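You operate a simulated robot arm through the tools that you are given. There is no shell and no other tool.

You run a simulated robot arm. Do the job below in one go: nothing can be reset, and whatever is moved stays where it is left.

## Task
Clean the width gauge's table, then zero it on the yellow master ring.
Fine: wipe the grit off with the white cloth and lay it back; leave the ring under the lever and the case open. What is to be rubbed or washed off counts as gone when no trace of it is left.

Only the result counts: the job must be done as asked and must still hold three seconds after the hand-in. Knocking over, shifting, dropping, spilling or breaking anything else fails it. Flat cloth is picked up by pressing the open fingertips on it (5 to 10 N) and closing them slowly along it; thin cloth reads only 2 to 8 mm in the jaws.

## Robot
A 7-joint arm with a two-finger parallel gripper, fixed in place. Base frame: the origin is at the foot of the arm, x ahead of it, y to its left, z up. Units: mm, degrees, N and s.
Its first joint turns from -132.0 to 132.0 degrees. Payload 3.91 kg.
The tool frame sits at the grasp point between the pads (the TCP): z along the fingers, y along the line on which they close. The tips reach 30 mm beyond it. The gripper opens to 110 mm. The fingers are 20 mm wide and 10 mm thick; the gripper's body (48 by 112 mm) begins 55 mm behind the TCP.
Orientation is told as [roll, pitch, yaw] about the base's x, y, z axes, in that order, counted from this pose: with the fingers straight down and closing along the base's y, the tool's x points along the base's -x, its y along +y and its z along -z.

## Interface
- The arm moves only by the tool arm_command. Its argument "moves" is text: rows parted by semicolons, each of 7 numbers parted by spaces: the finger opening in mm, from 0 to 110, then the shift along the tool's x, y, z in mm, then the turn, a rotation vector about the tool's x, y, z in degrees. In form: hand dx dy dz ax ay az; .... A call has 1 to 20 rows; each row is the pose to reach, as a shift and turn from the pose commanded when the call began, along the tool's axes at that moment. Rows are played at 5 a second. More than 50 mm and 8.6 degrees between two rows, or a gripper value outside its range, and nothing of the call is played. Where a pose cannot be reached the arm comes as near as it can. A force on the tool above 90 N (or 10 N above the force at the start of the call, whichever is more), or a blocked arm, ends the call early, and 0.2 s more pass. The fingers move at their own pace (about 108 mm/s each) and stop on an object; they squeeze with about 34 N. The grip force told is the motor's: it shows also when the fingers shut on nothing. Time passes only in rows, and 0.2 s behind the last, so rows that repeat a pose let the fingers close. The reply holds the time, the measured pose of the TCP, the force on the tool along the base axes, the opening and the grip force, in the units named above and with some noise, with the torque about the TCP (base axes, N m) and any sound that the robot's microphone picked up, and new pictures: "show" is both (left out), scene, wrist or none.
- Cameras (640 x 400 px; columns grow to the right, rows downward): "scene" is fixed at [399.7, 650.1, 1488.6]; the picture's right is [-0.70, -0.72, 0.00], its down [-0.51, 0.49, -0.70] and it looks along [0.50, -0.49, -0.71] (base axes); focal length 214 px, centre (320, 200). "wrist" rides on the gripper at [72, 17, -103] in the tool frame; the picture's right is [-0.23, 0.97, 0.00], its down [-0.76, -0.18, -0.62] and it looks along [-0.61, -0.14, 0.78] (tool axes); focal length 222 px, centre (320, 200). There is no depth. A picture from a camera that has moved, and an enlarged one, comes with that camera's place and axes in the base frame and with its lens.
- enlarge(camera, box): a new picture of the part [left, top, right, bottom] of that camera's present view, enlarged. It takes no simulated time.
- sign_off(): hands the job in; it is judged then, once.

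Places have to be worked out from the pictures, the camera data and where the tool is seen. Open the gripper and draw the arm clear of the work before you hand the job in, unless the task says otherwise.

The tools are called as a command line: name --argument value ..., lists and objects as JSON in quotes. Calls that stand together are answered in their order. arm_command: Moves the arm, as the interface text tells. Its arguments: {"type":"object","properties":{"moves":{"type":"string"},"show":{"type":"string","enum":["both","scene","wrist","none"]}},"required":["moves"]} The other tools are called the same way: enlarge (camera, box) takes an enlarged picture of a part of a camera's view; sign_off () hands the job in.

At the start:

```text
time: 0.0
tool_pos: [514.1, 70.4, 1334.4]
orientation: [0.0, 0.0, 0.0]
force: [-0.4, 0.6, 0.2]
ft_torque: [0.0, 0.04, 0.01]
gripper_width: 109.9
grasp_force: 0.1
```

scene: 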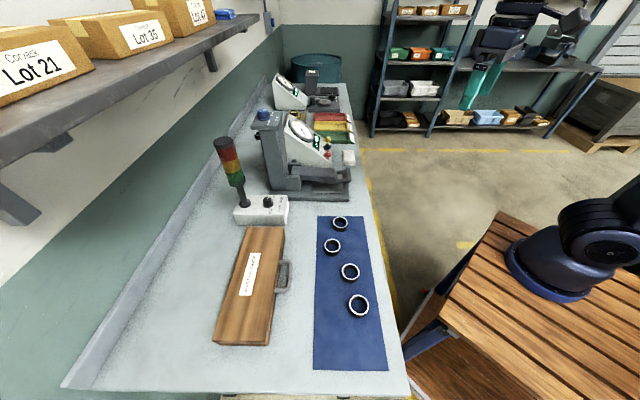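
wrist: 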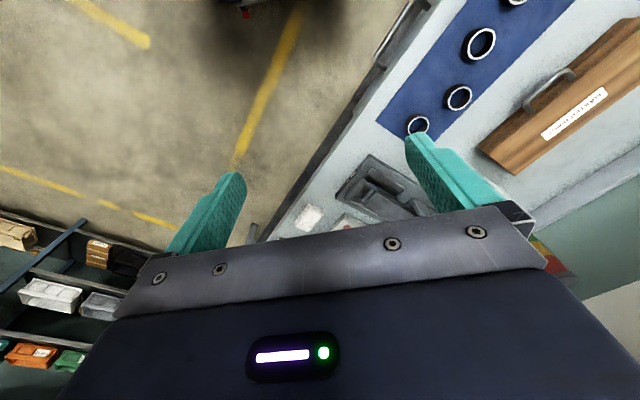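

I start by looking closely at the bench in the scene camera to find the gauge, the cloth, the case and the rings.

enlarge --camera "scene" --box '[240, 60, 370, 210]'

enlarge --camera "scene" --box '[200, 190, 420, 380]'

enlarge --camera "wrist" --box '[260, 0, 640, 290]'

```text
2.67 times, centred on (305, 135) of scene
camera zoom: at [399.7, 650.1, 1488.6], right [-0.7, -0.72, 0.0], down [-0.51, 0.49, -0.7], along [0.5, -0.49, -0.71], focal length 572 px, centre (360, 373)
```

zoom: 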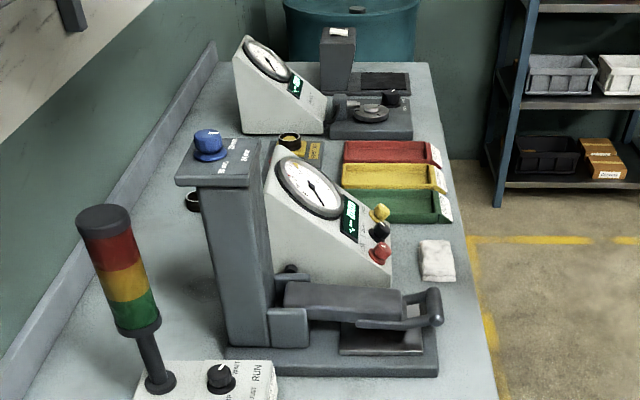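

```text
2.11 times, centred on (310, 285) of scene
camera zoom: at [399.7, 650.1, 1488.6], right [-0.7, -0.72, 0.0], down [-0.51, 0.49, -0.7], along [0.5, -0.49, -0.71], focal length 452 px, centre (341, 21)
```

zoom: 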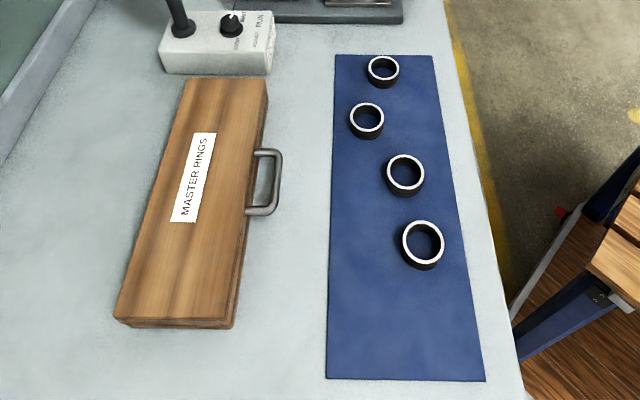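

```text
1.38 times, centred on (450, 145) of wrist
camera zoom: at [441.4, 88.1, 1437.4], right [0.23, 0.97, 0.0], down [0.76, -0.18, 0.62], along [0.61, -0.14, -0.78], focal length 306 px, centre (141, 276)
```

zoom: 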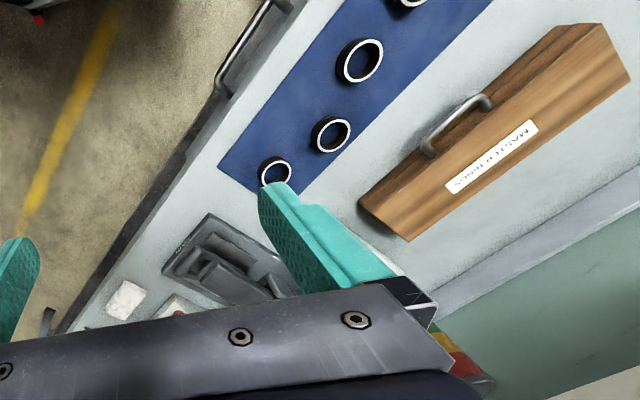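

The bench runs diagonally in the base frame with its top near z≈890. The gauge lever is around (790,107), the ring case around (690,620) and the white cloth is just beyond the gauge. I turn the hand 45° to square with the bench and move over the lever for a closer look.

arm_command --moves "110 -33.6 1.1 23.4 0 0 -5.6; 110 -67.2 2.2 46.8 0 0 -11.2; 110 -100.8 3.3 70.2 0 0 -16.9; 110 -134.4 4.4 93.6 0 0 -22.5; 110 -168 5.5 117 0 0 -28.1; 110 -201.6 6.6 140 0 0 -33.75; 110 -235 7.7 163.8 0 0 -39.4; 110 -269 9 187 0 0 -45; 110 -269 9 187 0 0 -45"

```text
time: 2.0
tool_pos: [778.7, 81.3, 1147.0]
orientation: [0.0, 0.0, 45.0]
force: [-0.8, 0.1, 0.7]
ft_torque: [0.01, -0.02, 0.0]
gripper_width: 110.2
grasp_force: 0.0
camera wrist: at [716.7, 42.9, 1249.1], right [-0.53, 0.85, 0.0], down [0.66, 0.41, 0.62], along [0.53, 0.33, -0.78], focal length 222 px, centre (320, 200)
```

scene: 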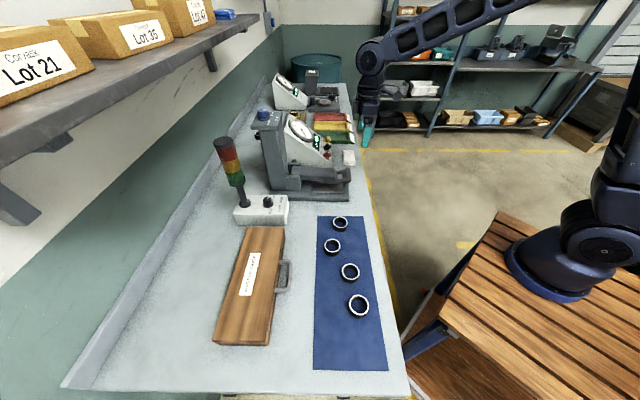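
wrist: 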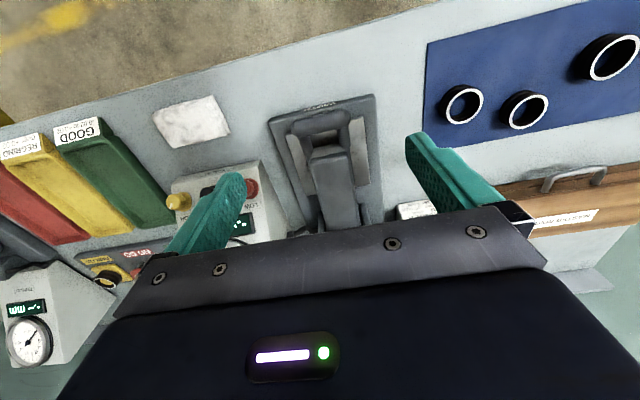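

The view shows the gauge at the upper middle, the cloth left of it, and a dial box with buttons. I enlarge to read the labels.

enlarge --camera "wrist" --box '[240, 80, 420, 240]'

enlarge --camera "wrist" --box '[80, 80, 280, 300]'

enlarge --camera "scene" --box '[290, 110, 370, 210]'

enlarge --camera "scene" --box '[210, 90, 300, 230]'

```text
2.50 times, centred on (330, 160) of wrist
camera zoom: at [716.7, 42.9, 1249.1], right [-0.53, 0.85, 0.0], down [0.66, 0.41, 0.62], along [0.53, 0.33, -0.78], focal length 555 px, centre (295, 300)
```

zoom: 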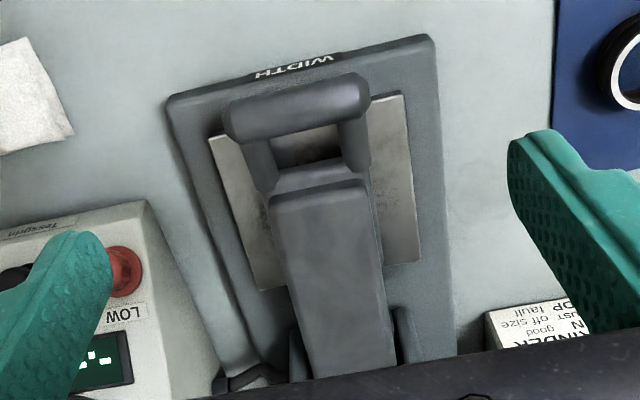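

```text
1.82 times, centred on (180, 190) of wrist
camera zoom: at [716.7, 42.9, 1249.1], right [-0.53, 0.85, 0.0], down [0.66, 0.41, 0.62], along [0.53, 0.33, -0.78], focal length 404 px, centre (574, 218)
```

zoom: 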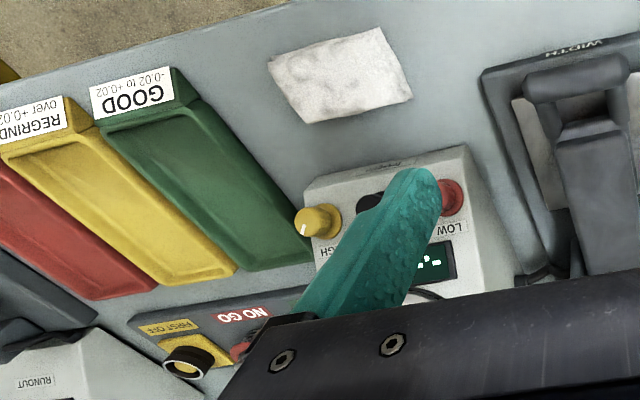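

```text
4.00 times, centred on (330, 160) of scene
camera zoom: at [399.7, 650.1, 1488.6], right [-0.7, -0.72, 0.0], down [-0.51, 0.49, -0.7], along [0.5, -0.49, -0.71], focal length 858 px, centre (280, 360)
```

zoom: 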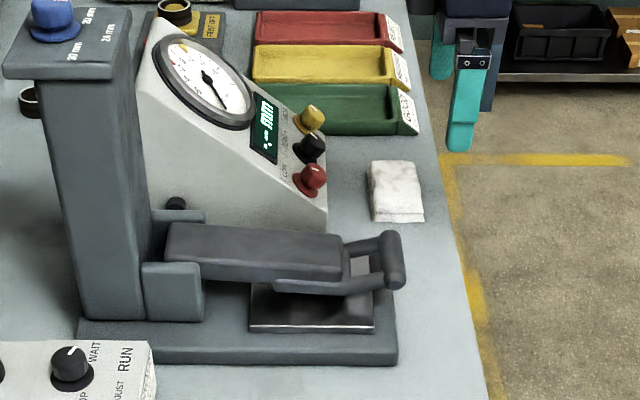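

```text
2.86 times, centred on (255, 160) of scene
camera zoom: at [399.7, 650.1, 1488.6], right [-0.7, -0.72, 0.0], down [-0.51, 0.49, -0.7], along [0.5, -0.49, -0.71], focal length 613 px, centre (506, 314)
```

zoom: 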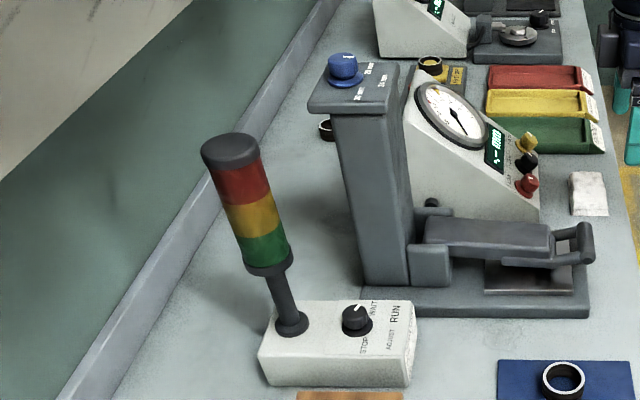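

Enlarging really sharpens the picture, so I zoom hard on each piece: dial and knobs, post top, lever and table, card, and case.

enlarge --camera "scene" --box '[318, 115, 348, 165]'

enlarge --camera "scene" --box '[285, 110, 325, 150]'

enlarge --camera "scene" --box '[245, 100, 285, 130]'

enlarge --camera "scene" --box '[320, 160, 360, 200]'

enlarge --camera "scene" --box '[230, 185, 295, 230]'

enlarge --camera "wrist" --box '[385, 190, 445, 225]'

enlarge --camera "wrist" --box '[290, 90, 390, 190]'

enlarge --camera "scene" --box '[200, 220, 300, 350]'

```text
8.00 times, centred on (333, 140) of scene
camera zoom: at [399.7, 650.1, 1488.6], right [-0.7, -0.72, 0.0], down [-0.51, 0.49, -0.7], along [0.5, -0.49, -0.71], focal length 1716 px, centre (216, 680)
```

zoom: 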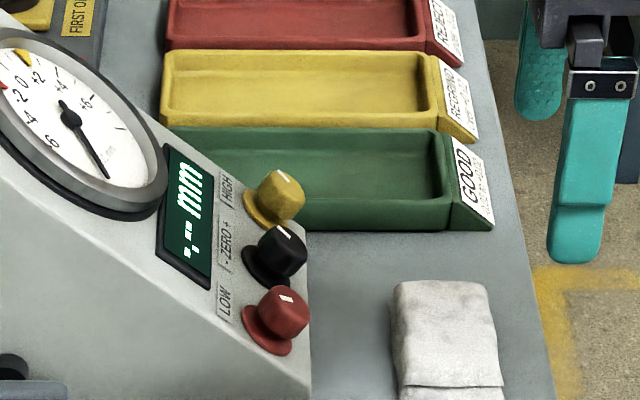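

```text
10.00 times, centred on (305, 130) of scene
camera zoom: at [399.7, 650.1, 1488.6], right [-0.7, -0.72, 0.0], down [-0.51, 0.49, -0.7], along [0.5, -0.49, -0.71], focal length 2145 px, centre (470, 900)
```

zoom: 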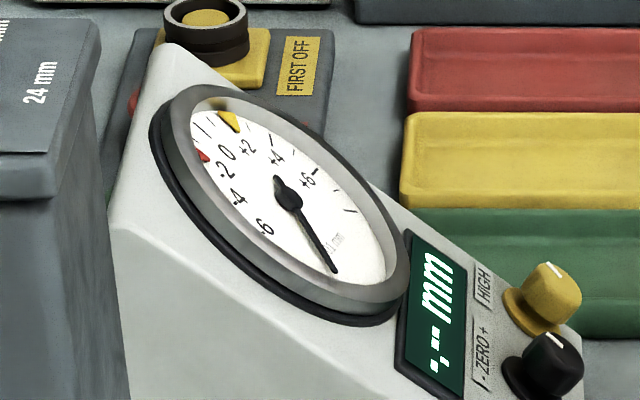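

```text
13.33 times, centred on (265, 115) of scene
camera zoom: at [399.7, 650.1, 1488.6], right [-0.7, -0.72, 0.0], down [-0.51, 0.49, -0.7], along [0.5, -0.49, -0.71], focal length 2860 px, centre (1053, 1333)
```

zoom: 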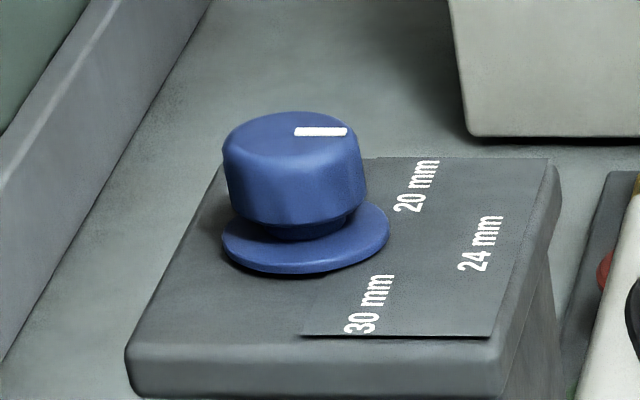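

```text
10.00 times, centred on (340, 180) of scene
camera zoom: at [399.7, 650.1, 1488.6], right [-0.7, -0.72, 0.0], down [-0.51, 0.49, -0.7], along [0.5, -0.49, -0.71], focal length 2145 px, centre (120, 400)
```

zoom: 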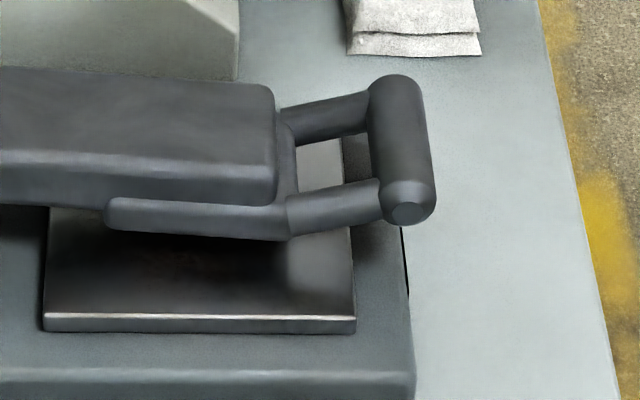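

```text
8.89 times, centred on (262, 208) of scene
camera zoom: at [399.7, 650.1, 1488.6], right [-0.7, -0.72, 0.0], down [-0.51, 0.49, -0.7], along [0.5, -0.49, -0.71], focal length 1906 px, centre (831, 133)
```

zoom: 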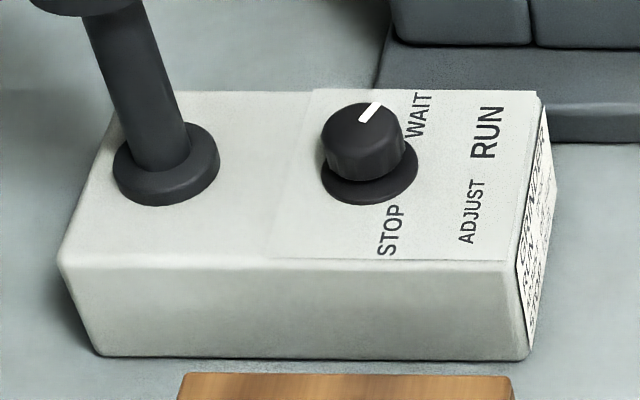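

```text
10.67 times, centred on (415, 208) of wrist
camera zoom: at [716.7, 42.9, 1249.1], right [-0.53, 0.85, 0.0], down [0.66, 0.41, 0.62], along [0.53, 0.33, -0.78], focal length 2369 px, centre (-693, 120)
```

zoom: 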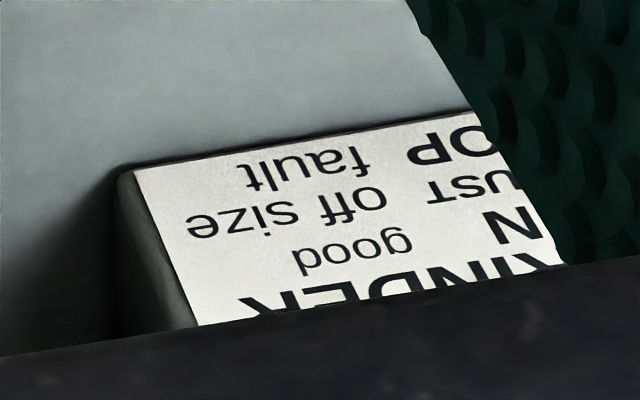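

```text
4.00 times, centred on (340, 140) of wrist
camera zoom: at [716.7, 42.9, 1249.1], right [-0.53, 0.85, 0.0], down [0.66, 0.41, 0.62], along [0.53, 0.33, -0.78], focal length 888 px, centre (240, 440)
```

zoom: 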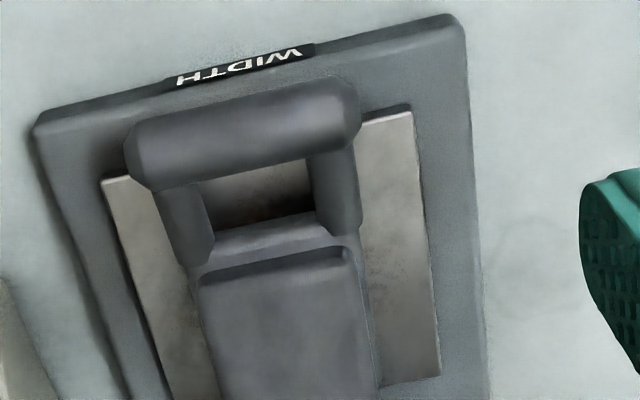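

```text
3.08 times, centred on (250, 285) of scene
camera zoom: at [399.7, 650.1, 1488.6], right [-0.7, -0.72, 0.0], down [-0.51, 0.49, -0.7], along [0.5, -0.49, -0.71], focal length 660 px, centre (535, -62)
```

zoom: 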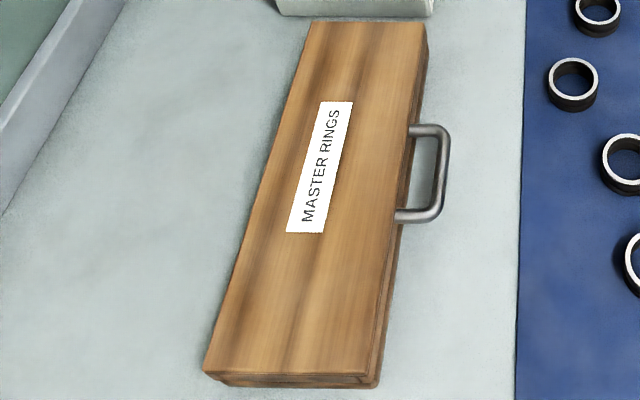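

The gauge sits at 45° to the base, with lever bar axis along (-0.7,0.7), bar centre around (800,97,948), and a grit smear visible under the lever. The lever must be raised first, so I turn the hand to close across the bar and back off in front of it.

arm_command --moves "60 8 -0.5 9 0 0 8.2; 60 16 -1 18 0 0 16.4; 60 24 -1.5 27 0 0 24.5; 60 32 -2 36 0 0 32.7; 60 40 -2.6 44 0 0 40.9; 60 48 -3.1 53 0 0 49.1; 60 56 -3.6 62 0 0 57.3; 60 64 -4.1 71 0 0 65.5; 60 72 -4.7 80 0 0 73.6; 60 80 -5.2 89 0 0 81.8; 60 87.7 -5.7 97 0 0 90; 60 87.7 -5.7 97 0 0 90"

```text
time: 4.6
tool_pos: [723.7, 13.4, 1050.3]
orientation: [-0.1, 0.0, -45.1]
force: [-0.1, 1.5, -0.2]
ft_torque: [0.03, -0.01, -0.01]
gripper_width: 60.1
grasp_force: 0.1
camera wrist: at [685.1, 76.8, 1153.5], right [0.85, 0.53, 0.0], down [0.41, -0.66, 0.62], along [0.33, -0.53, -0.78], focal length 222 px, centre (320, 200)
```

scene: 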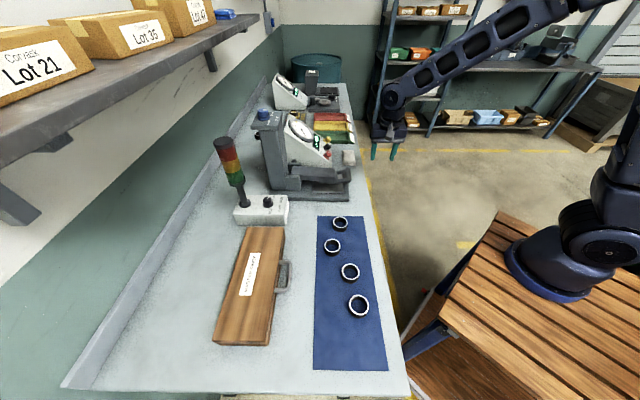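
wrist: 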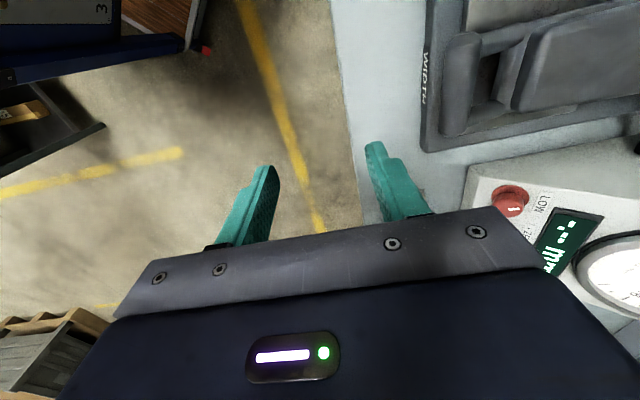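

The hand is now square to the bar. I tilt it 60° so the fingers point in at the bar, with one finger above it and one below, and stop short of it.

arm_command --moves "50 0.3 3 6 -7.5 0 0; 50 0.6 6 12 -15 0 0; 50 0.9 9 18 -22.5 0 0; 50 1.2 12 25 -30 0 0; 45 1.5 15 31 -37.5 0 0; 40 1.8 18 37 -45 0 0; 40 2 21 43 -52.5 0 0; 40 2 24 50 -60 0 0; 40 2 24 50 -60 0 0"

```text
time: 6.6
tool_pos: [738.6, 32.2, 1000.7]
orientation: [60.0, 0.0, -44.9]
force: [0.8, -0.2, -0.7]
ft_torque: [0.03, 0.0, 0.01]
gripper_width: 39.9
grasp_force: 0.2
camera wrist: at [631.0, 25.5, 1067.0], right [0.5, 0.18, 0.84], down [0.09, -0.98, 0.16], along [0.86, 0.0, -0.51], focal length 222 px, centre (320, 200)
```

scene: 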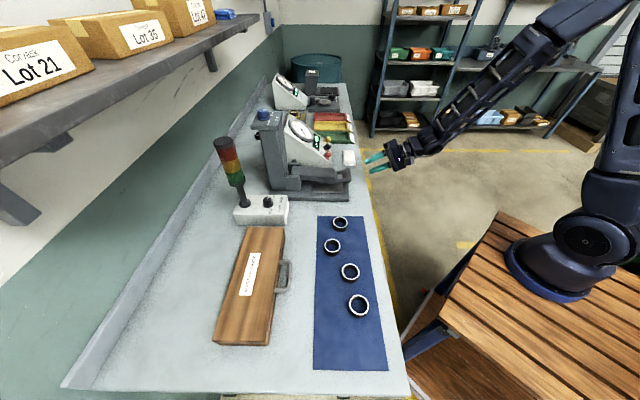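
wrist: 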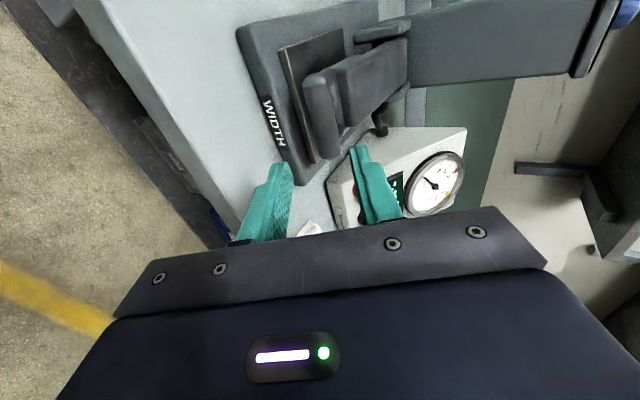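

The camera on the hand now looks at the lever from its open end. I zoom in on it and on the fingers before going in.

enlarge --camera "wrist" --box '[220, 0, 480, 240]'

enlarge --camera "scene" --box '[300, 135, 420, 210]'

```text
1.67 times, centred on (350, 120) of wrist
camera zoom: at [631.0, 25.5, 1067.0], right [0.5, 0.18, 0.84], down [0.09, -0.98, 0.16], along [0.86, 0.0, -0.51], focal length 370 px, centre (270, 333)
```

zoom: 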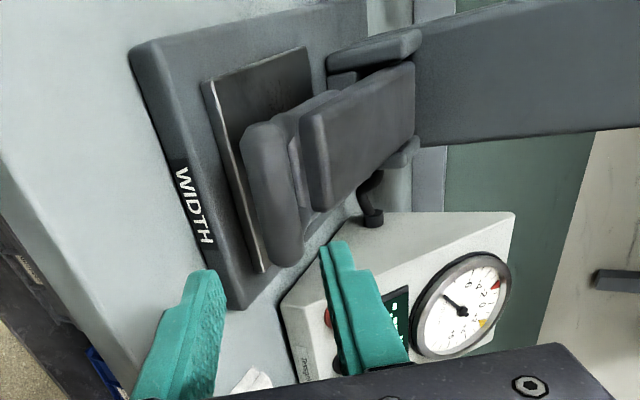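

```text
5.33 times, centred on (360, 172) of scene
camera zoom: at [399.7, 650.1, 1488.6], right [-0.7, -0.72, 0.0], down [-0.51, 0.49, -0.7], along [0.5, -0.49, -0.71], focal length 1144 px, centre (107, 347)
```

zoom: 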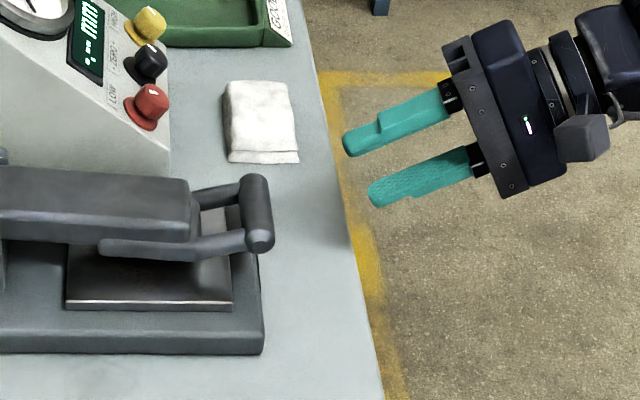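

The bar centre works out at about d=641 along the bench depth and z=947, in line with the jaws. I advance most of the way along the finger direction and check.

arm_command --moves "42 0.5 0.5 20 0 0 0; 42 1 1 40 0 0 0; 42 1 1.5 60 0 0 0; 42 1 1.5 75 0 0 0"

enlarge --camera "scene" --box '[315, 140, 395, 200]'

enlarge --camera "wrist" --box '[200, 60, 460, 240]'

```text
time: 7.6
tool_pos: [785.8, 76.5, 964.0]
orientation: [60.0, 0.0, -45.1]
force: [-0.8, -0.5, 0.3]
ft_torque: [0.0, 0.01, 0.0]
gripper_width: 41.8
grasp_force: 0.1
camera wrist: at [677.9, 70.8, 1030.7], right [0.5, 0.18, 0.84], down [0.09, -0.98, 0.16], along [0.86, 0.0, -0.51], focal length 222 px, centre (320, 200)
```

scene: 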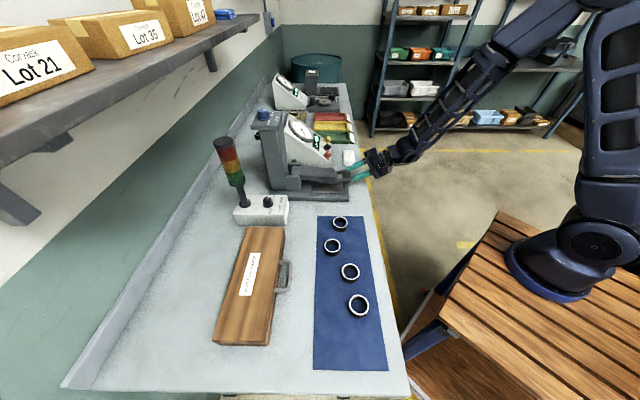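
wrist: 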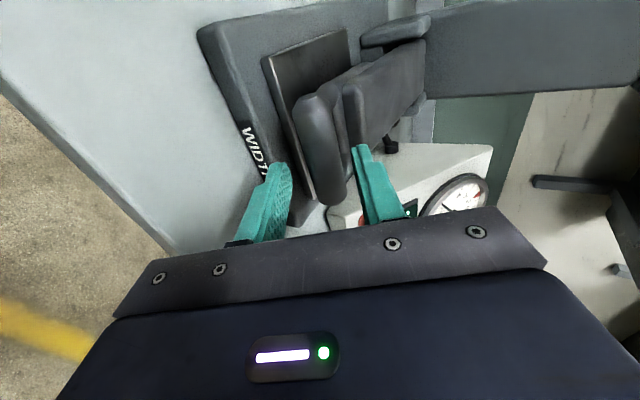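

```text
6.67 times, centred on (355, 170) of scene
camera zoom: at [399.7, 650.1, 1488.6], right [-0.7, -0.72, 0.0], down [-0.51, 0.49, -0.7], along [0.5, -0.49, -0.71], focal length 1430 px, centre (87, 400)
```

zoom: 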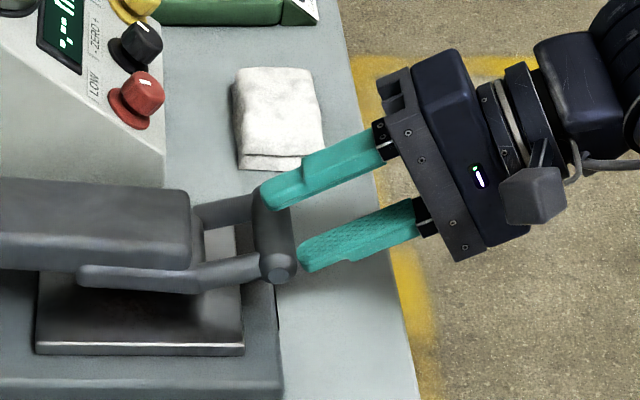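

```text
2.22 times, centred on (330, 150) of wrist
camera zoom: at [677.9, 70.8, 1030.7], right [0.5, 0.18, 0.84], down [0.09, -0.98, 0.16], along [0.86, 0.0, -0.51], focal length 494 px, centre (298, 311)
```

zoom: 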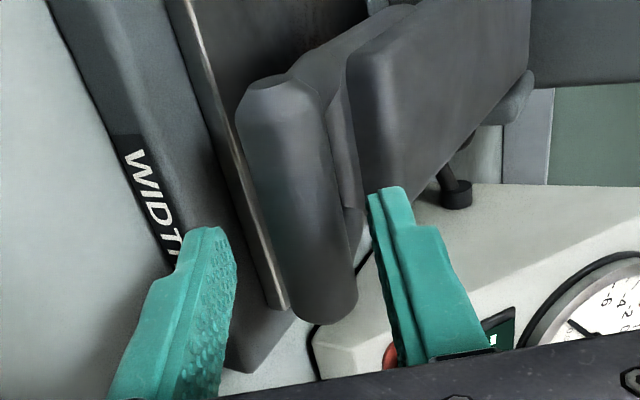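

The jaws straddle the bar as planned. I move in the last 22 mm and close on it.

arm_command --moves "42 2 0 11 0 0 0; 42 3 0 22 0 0 0; 42 3 0 22 0 0 0; 20 3 0 22 0 0 0; 0 3 0 22 0 0 0; 0 3 0 22 0 0 0"

enlarge --camera "scene" --box '[315, 140, 395, 200]'

```text
time: 9.0
tool_pos: [796.0, 93.8, 955.0]
orientation: [60.3, -0.1, -45.0]
force: [19.2, 11.0, 26.7]
ft_torque: [0.48, -0.37, -0.09]
gripper_width: 23.6
grasp_force: 45.1
camera wrist: at [688.6, 88.7, 1020.7], right [0.5, 0.18, 0.85], down [0.09, -0.98, 0.16], along [0.86, 0.0, -0.51], focal length 222 px, centre (320, 200)
```

scene: 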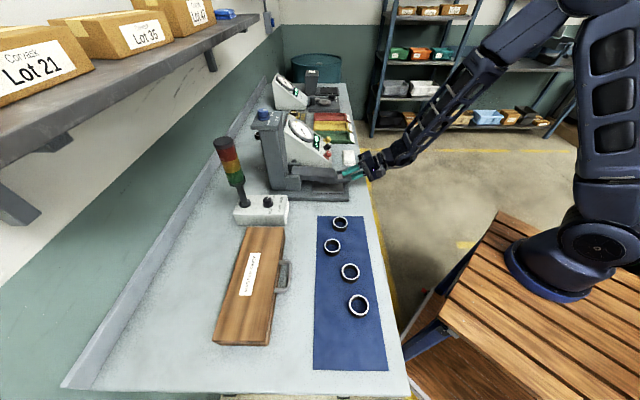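
wrist: 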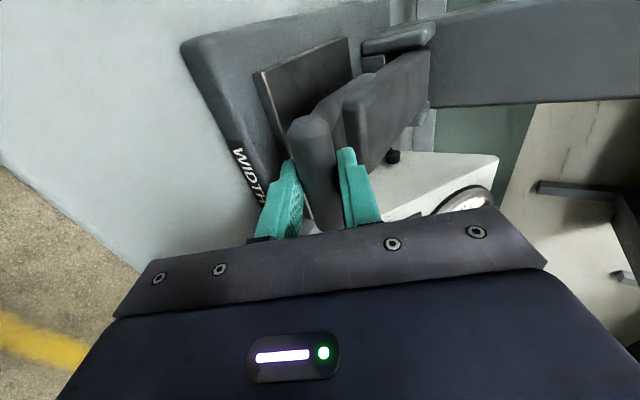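

```text
6.67 times, centred on (355, 170) of scene
camera zoom: at [399.7, 650.1, 1488.6], right [-0.7, -0.72, 0.0], down [-0.51, 0.49, -0.7], along [0.5, -0.49, -0.71], focal length 1430 px, centre (87, 400)
```

zoom: 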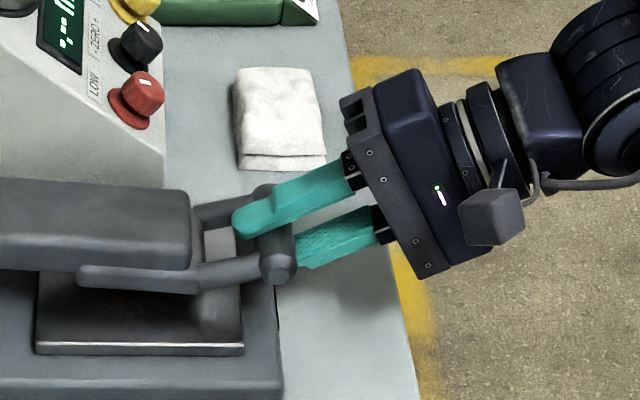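

The bar is held (23.6 mm). I lift it 8° along the hinge arc, turning the hand with it, and read the forces.

arm_command --moves "0 0 7 -3.2 2 0 0; 0 0 14.1 -6.3 4 0 0; 0 0 21.4 -9 6 0 0; 0 0 28.6 -11.7 8 0 0; 0 0 28.6 -11.7 8 0 0"

enlarge --camera "scene" --box '[265, 120, 385, 210]'

```text
time: 10.2
tool_pos: [799.5, 95.7, 982.4]
orientation: [51.9, -0.1, -45.1]
force: [-32.4, -30.5, 2.6]
ft_torque: [-0.32, 0.29, 0.02]
gripper_width: 23.7
grasp_force: 44.6
camera wrist: at [698.1, 98.2, 1060.2], right [0.59, 0.26, 0.77], down [0.11, -0.96, 0.24], along [0.8, -0.06, -0.59], focal length 222 px, centre (320, 200)
```

scene: 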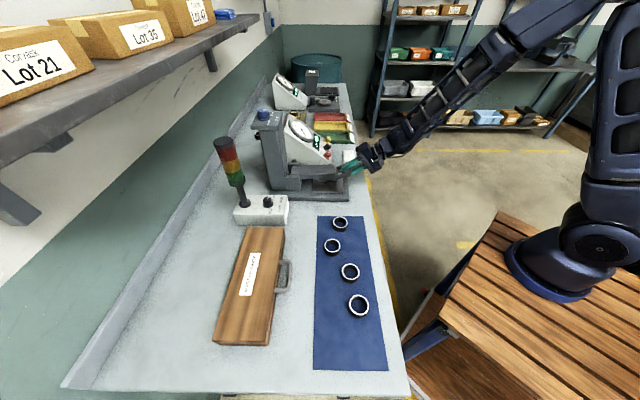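
wrist: 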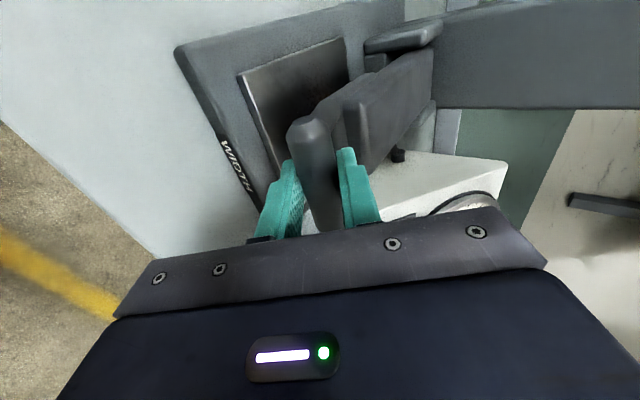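

```text
4.44 times, centred on (325, 165) of scene
camera zoom: at [399.7, 650.1, 1488.6], right [-0.7, -0.72, 0.0], down [-0.51, 0.49, -0.7], along [0.5, -0.49, -0.71], focal length 953 px, centre (298, 356)
```

zoom: 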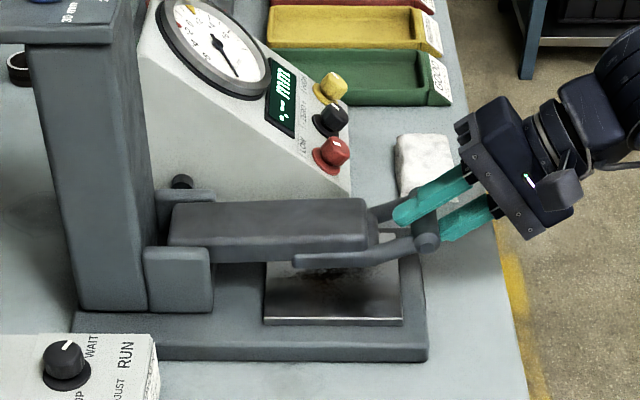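

The lever lifts, and the grit patch under it is now visible; about 44 N is pushing the hand outwards, so the hinge sits a bit higher than I assumed. I ease outwards by 4 mm to relieve it and learn the stiffness.

arm_command --moves "0 0 -2.5 -3.15 0 0 0; 0 0 -2.5 -3.15 0 0 0" --show "none"

```text
time: 10.8
tool_pos: [798.6, 96.9, 984.5]
orientation: [52.2, 0.0, -44.9]
force: [13.1, 1.7, -1.3]
ft_torque: [0.23, -0.27, -0.26]
gripper_width: 23.5
grasp_force: 45.3
```

The stiffness is about 13 N/mm and the load is now small. I continue the arc another 8° with the corrected hinge.

arm_command --moves "0 0 6.4 -4.4 2 0 0; 0 0 12.9 -8.5 4 0 0; 0 0 19.6 -12.3 6 0 0; 0 0 26.4 -15.9 8 0 0; 0 0 26.4 -15.9 8 0 0" --show "none"

```text
time: 12.0
tool_pos: [800.6, 98.7, 1011.8]
orientation: [43.9, 0.1, -44.8]
force: [20.6, 31.5, -11.0]
ft_torque: [0.23, -0.01, 0.08]
gripper_width: 23.6
grasp_force: 45.1
```

The load stays modest; the lever is at about 16°. I refit the hinge and lift another 16°.

arm_command --moves "0 0 7.6 -3 2 0 0; 0 0 15.2 -6 4 0 0; 0 0 22 -9.6 6 0 0; 0 0 28.8 -13.1 8 0 0; 0 0 35.9 -16.1 10 0 0; 0 0 43 -19.1 12 0 0; 0 0 50.2 -21.7 14 0 0; 0 0 57.4 -24.3 16 0 0; 0 0 57.4 -24.3 16 0 0" --show "scene"

enlarge --camera "scene" --box '[265, 110, 385, 200]'

```text
time: 14.0
tool_pos: [816.5, 116.2, 1069.7]
orientation: [27.9, 0.0, -45.1]
force: [35.8, 9.8, -19.1]
ft_torque: [-0.05, -0.35, -0.15]
gripper_width: 23.8
grasp_force: 44.9
```

scene: 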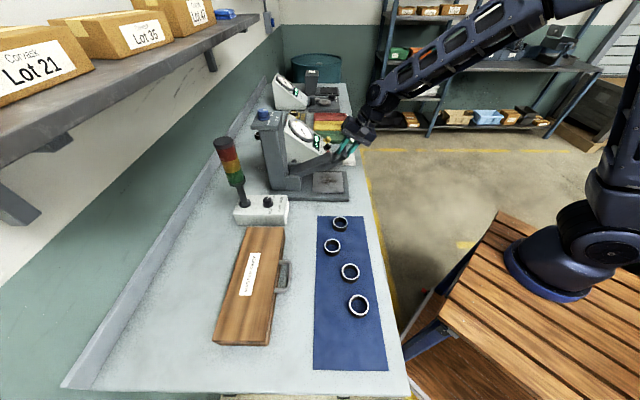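

```text
4.44 times, centred on (325, 155) of scene
camera zoom: at [399.7, 650.1, 1488.6], right [-0.7, -0.72, 0.0], down [-0.51, 0.49, -0.7], along [0.5, -0.49, -0.71], focal length 953 px, centre (298, 400)
```

zoom: 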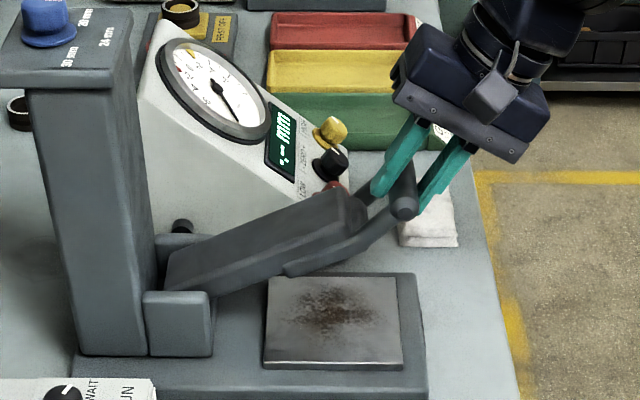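

The lever is at about 32° and the grit patch is fully exposed. I carry on another 16° along the arc.

arm_command --moves "0 0 7.2 -3.6 2 0 0; 0 0 14.4 -7.2 4 0 0; 0 0 21.2 -10.7 6 0 0; 0 0 28.1 -14.2 8 0 0; 0 0 35.1 -17.2 10 0 0; 0 0 42.1 -20.2 12 0 0; 0 0 49.3 -22.7 14 0 0; 0 0 56.5 -25.2 16 0 0; 0 0 56.5 -25.2 16 0 0" --show "scene"

enlarge --camera "scene" --box '[265, 90, 385, 190]'

```text
time: 16.0
tool_pos: [844.1, 142.6, 1117.3]
orientation: [11.8, -0.1, -45.0]
force: [22.4, 15.6, -30.0]
ft_torque: [0.01, -0.23, -0.12]
gripper_width: 23.4
grasp_force: 45.3
```

scene: 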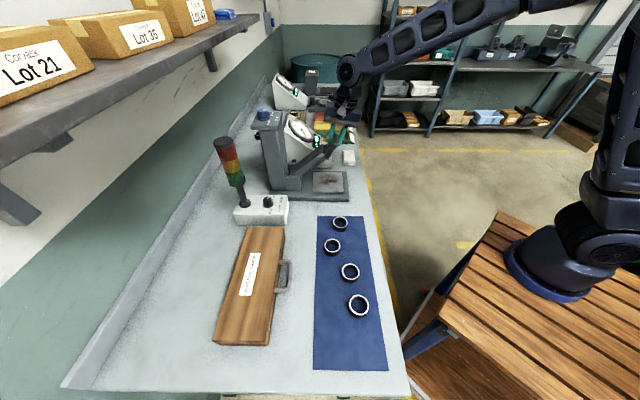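

```text
4.00 times, centred on (325, 140) of scene
camera zoom: at [399.7, 650.1, 1488.6], right [-0.7, -0.72, 0.0], down [-0.51, 0.49, -0.7], along [0.5, -0.49, -0.71], focal length 858 px, centre (300, 440)
```

zoom: 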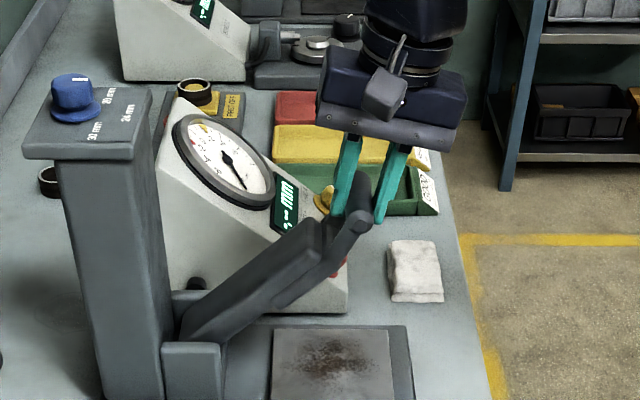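

The lever is at about 48° and still free. I continue to about 64° and watch for an end stop.

arm_command --moves "0 0 7 -3.8 2 0 0; 0 0 14 -7.5 4 0 0; 0 0 20.8 -11 6 0 0; 0 0 27.6 -14.3 8 0 0; 0 0 34.6 -17.3 10 0 0; 0 0 41.5 -20.1 12 0 0; 0 0 48.7 -22.6 14 0 0; 0 0 55.8 -24.9 16 0 0; 0 0 55.8 -24.9 16 0 0" --show "scene"

enlarge --camera "scene" --box '[265, 80, 385, 180]'

```text
time: 18.0
tool_pos: [879.5, 178.6, 1154.7]
orientation: [-4.1, 0.0, -45.0]
force: [3.3, 15.4, -25.2]
ft_torque: [0.47, 0.15, 0.02]
gripper_width: 23.6
grasp_force: 45.4
```

scene: 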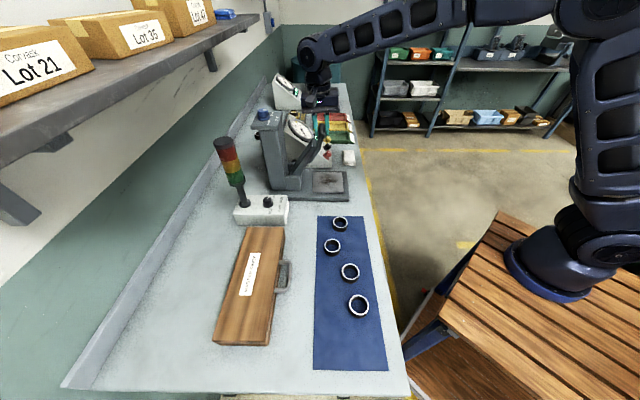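

```text
4.00 times, centred on (325, 130) of scene
camera zoom: at [399.7, 650.1, 1488.6], right [-0.7, -0.72, 0.0], down [-0.51, 0.49, -0.7], along [0.5, -0.49, -0.71], focal length 858 px, centre (300, 480)
```

zoom: 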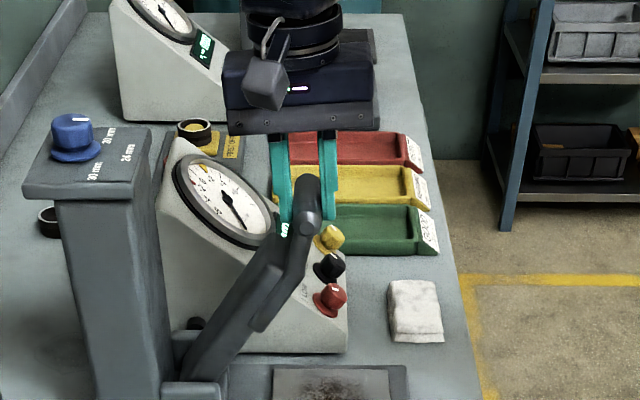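

The lever is at 64° with no stop felt. I bring it on by another 12° without turning the hand further.

arm_command --moves "0 0 6.2 -3.9 0 0 0; 0 0 12.3 -7.6 0 0 0; 0 0 18.7 -11.1 0 0 0; 0 0 25 -14.3 0 0 0; 0 0 31.6 -17.4 0 0 0; 0 0 38.1 -20.1 0 0 0; 0 0 38.1 -20.1 0 0 0" --show "scene"

enlarge --camera "scene" --box '[255, 70, 375, 170]'

```text
time: 19.6
tool_pos: [907.0, 205.6, 1173.3]
orientation: [-4.1, 0.0, -45.1]
force: [3.8, 2.0, -15.4]
ft_torque: [0.15, 0.15, 0.04]
gripper_width: 23.7
grasp_force: 45.5
```

scene: 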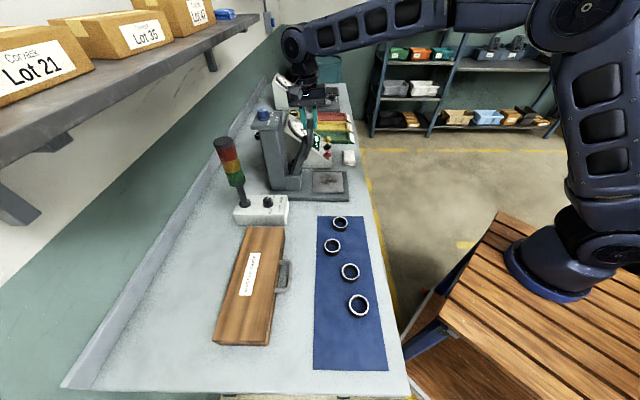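

```text
4.00 times, centred on (315, 120) of scene
camera zoom: at [399.7, 650.1, 1488.6], right [-0.7, -0.72, 0.0], down [-0.51, 0.49, -0.7], along [0.5, -0.49, -0.71], focal length 858 px, centre (340, 520)
```

zoom: 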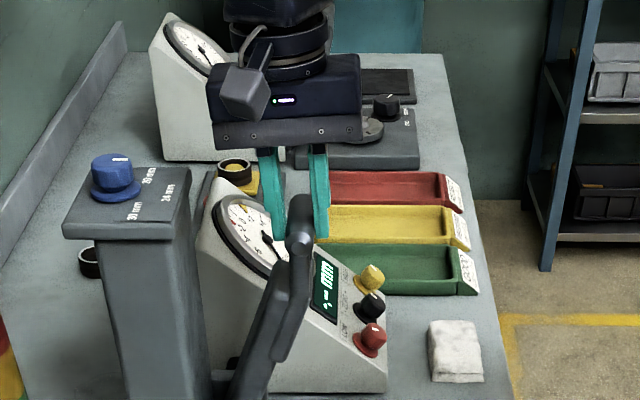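

The lever is at about 76°, near upright. I test whether it stays by opening the jaws only a few millimetres, so the fingers would still catch it.

arm_command --moves "30 0 0 0 0 0 0; 34 0 0 0 0 0 0; 34 0 0 0 0 0 0; 34 0 0 0 0 0 0; 34 0 0 0 0 0 0" --show "scene"

enlarge --camera "scene" --box '[285, 90, 345, 150]'

```text
time: 20.8
tool_pos: [906.0, 206.3, 1173.9]
orientation: [-4.0, 0.1, -45.0]
force: [-0.7, -0.3, 0.2]
ft_torque: [-0.02, -0.01, -0.02]
gripper_width: 34.0
grasp_force: 0.1
```

scene: 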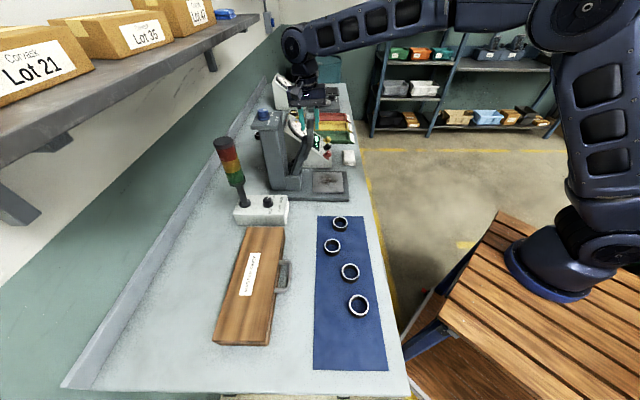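

```text
6.67 times, centred on (315, 120) of scene
camera zoom: at [399.7, 650.1, 1488.6], right [-0.7, -0.72, 0.0], down [-0.51, 0.49, -0.7], along [0.5, -0.49, -0.71], focal length 1430 px, centre (353, 733)
```

zoom: 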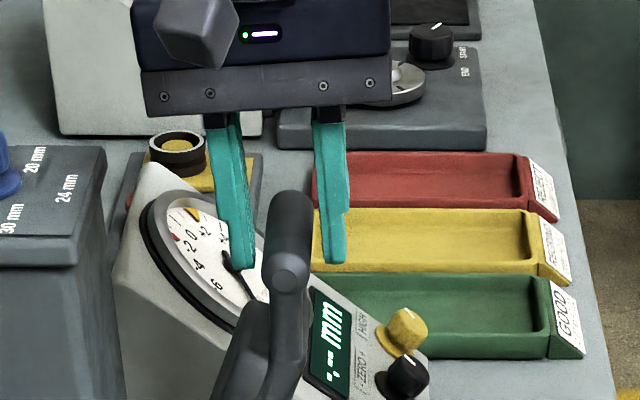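

The lever stays upright by itself, with zero force on the fingers. I open wider, draw straight up off the bar, and then swing round above the cloth to look at it and the grit.

arm_command --moves "56 0 0 0 0 0 0; 56 0 -0.5 -15 0 0 0; 56 0 -2 -35 0 0 0; 56 0 -5 -70 0 0 0; 56 0 -8 -110 0 0 0; 56 0 -8 -110 -4 0 0" --show "scene"

enlarge --camera "scene" --box '[255, 90, 375, 210]'

```text
time: 22.2
tool_pos: [906.3, 205.5, 1283.7]
orientation: [0.0, 0.1, -45.1]
force: [1.2, -0.3, -1.3]
ft_torque: [-0.02, 0.04, -0.01]
gripper_width: 55.9
grasp_force: 0.2
```

scene: 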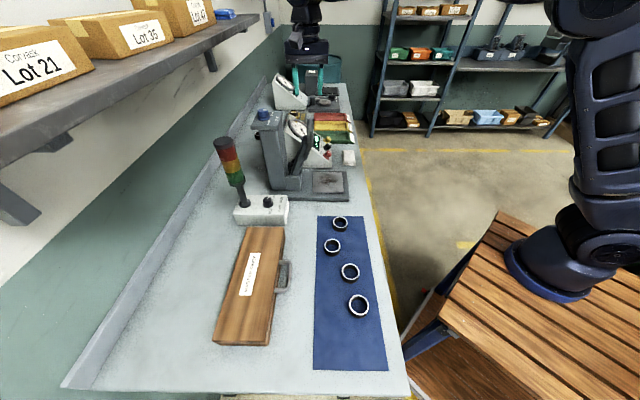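

```text
3.33 times, centred on (315, 150) of scene
camera zoom: at [399.7, 650.1, 1488.6], right [-0.7, -0.72, 0.0], down [-0.51, 0.49, -0.7], along [0.5, -0.49, -0.71], focal length 715 px, centre (337, 367)
```

zoom: 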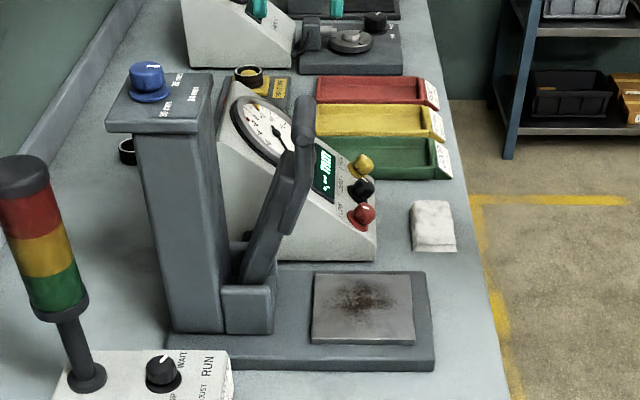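

The lever holds upright on its own and the grit patch on the table is clear to see. I move over the cloth with the hand turned back to yaw 45.

arm_command --moves "56 -19.8 -20 10 0 0 -8.2; 56 -39.7 -40 25 0 0 -16.4; 56 -59.5 -60 42 0 0 -24.5; 56 -79.4 -80 62 0 0 -32.7; 56 -99.2 -100 84 0 0 -40.9; 56 -119 -118 108 0 0 -49.1; 56 -139 -135 132 0 0 -57.3; 56 -158.8 -150 158 0 0 -65.5; 56 -178.6 -160 184 0 0 -73.6; 56 -198.5 -168 210 0 0 -81.8; 56 -218.3 -173.4 234 0 0 -90; 56 -218.3 -173.4 234 0 0 -90"

enlarge --camera "wrist" --box '[200, 60, 440, 210]'

```text
time: 24.8
tool_pos: [937.3, -75.7, 1049.4]
orientation: [0.0, 0.0, 45.1]
force: [-1.0, 0.9, 0.3]
ft_torque: [-0.03, 0.0, 0.01]
gripper_width: 56.0
grasp_force: 0.1
camera wrist: at [875.5, -114.5, 1153.8], right [-0.53, 0.85, 0.0], down [0.66, 0.41, 0.62], along [0.53, 0.33, -0.78], focal length 222 px, centre (320, 200)
```

scene: 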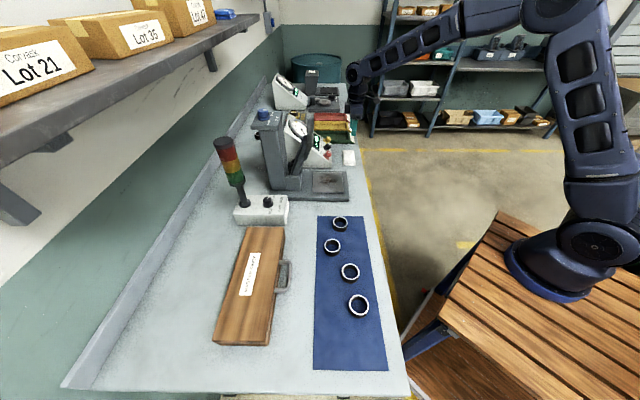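
wrist: 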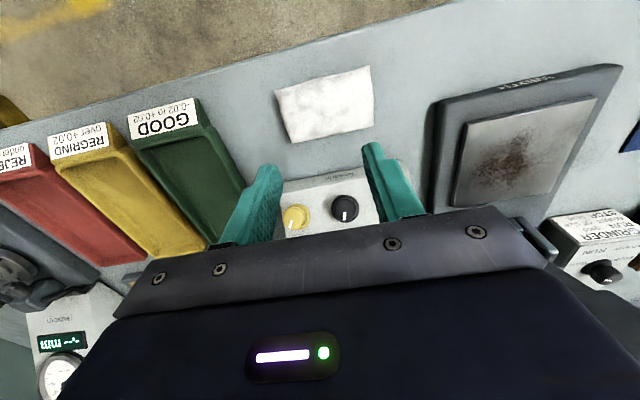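

```text
2.67 times, centred on (320, 135) of wrist
camera zoom: at [875.5, -114.5, 1153.8], right [-0.53, 0.85, 0.0], down [0.66, 0.41, 0.62], along [0.53, 0.33, -0.78], focal length 592 px, centre (320, 373)
```

zoom: 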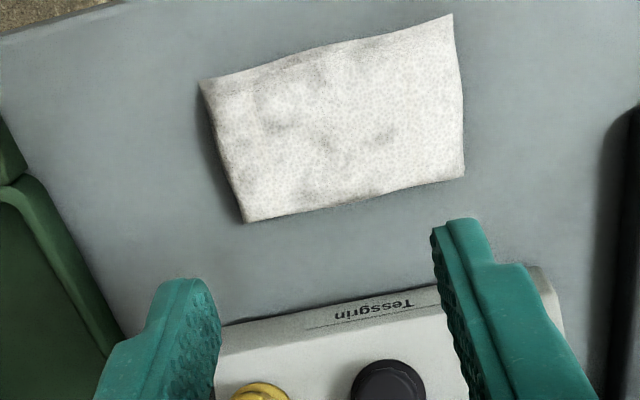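

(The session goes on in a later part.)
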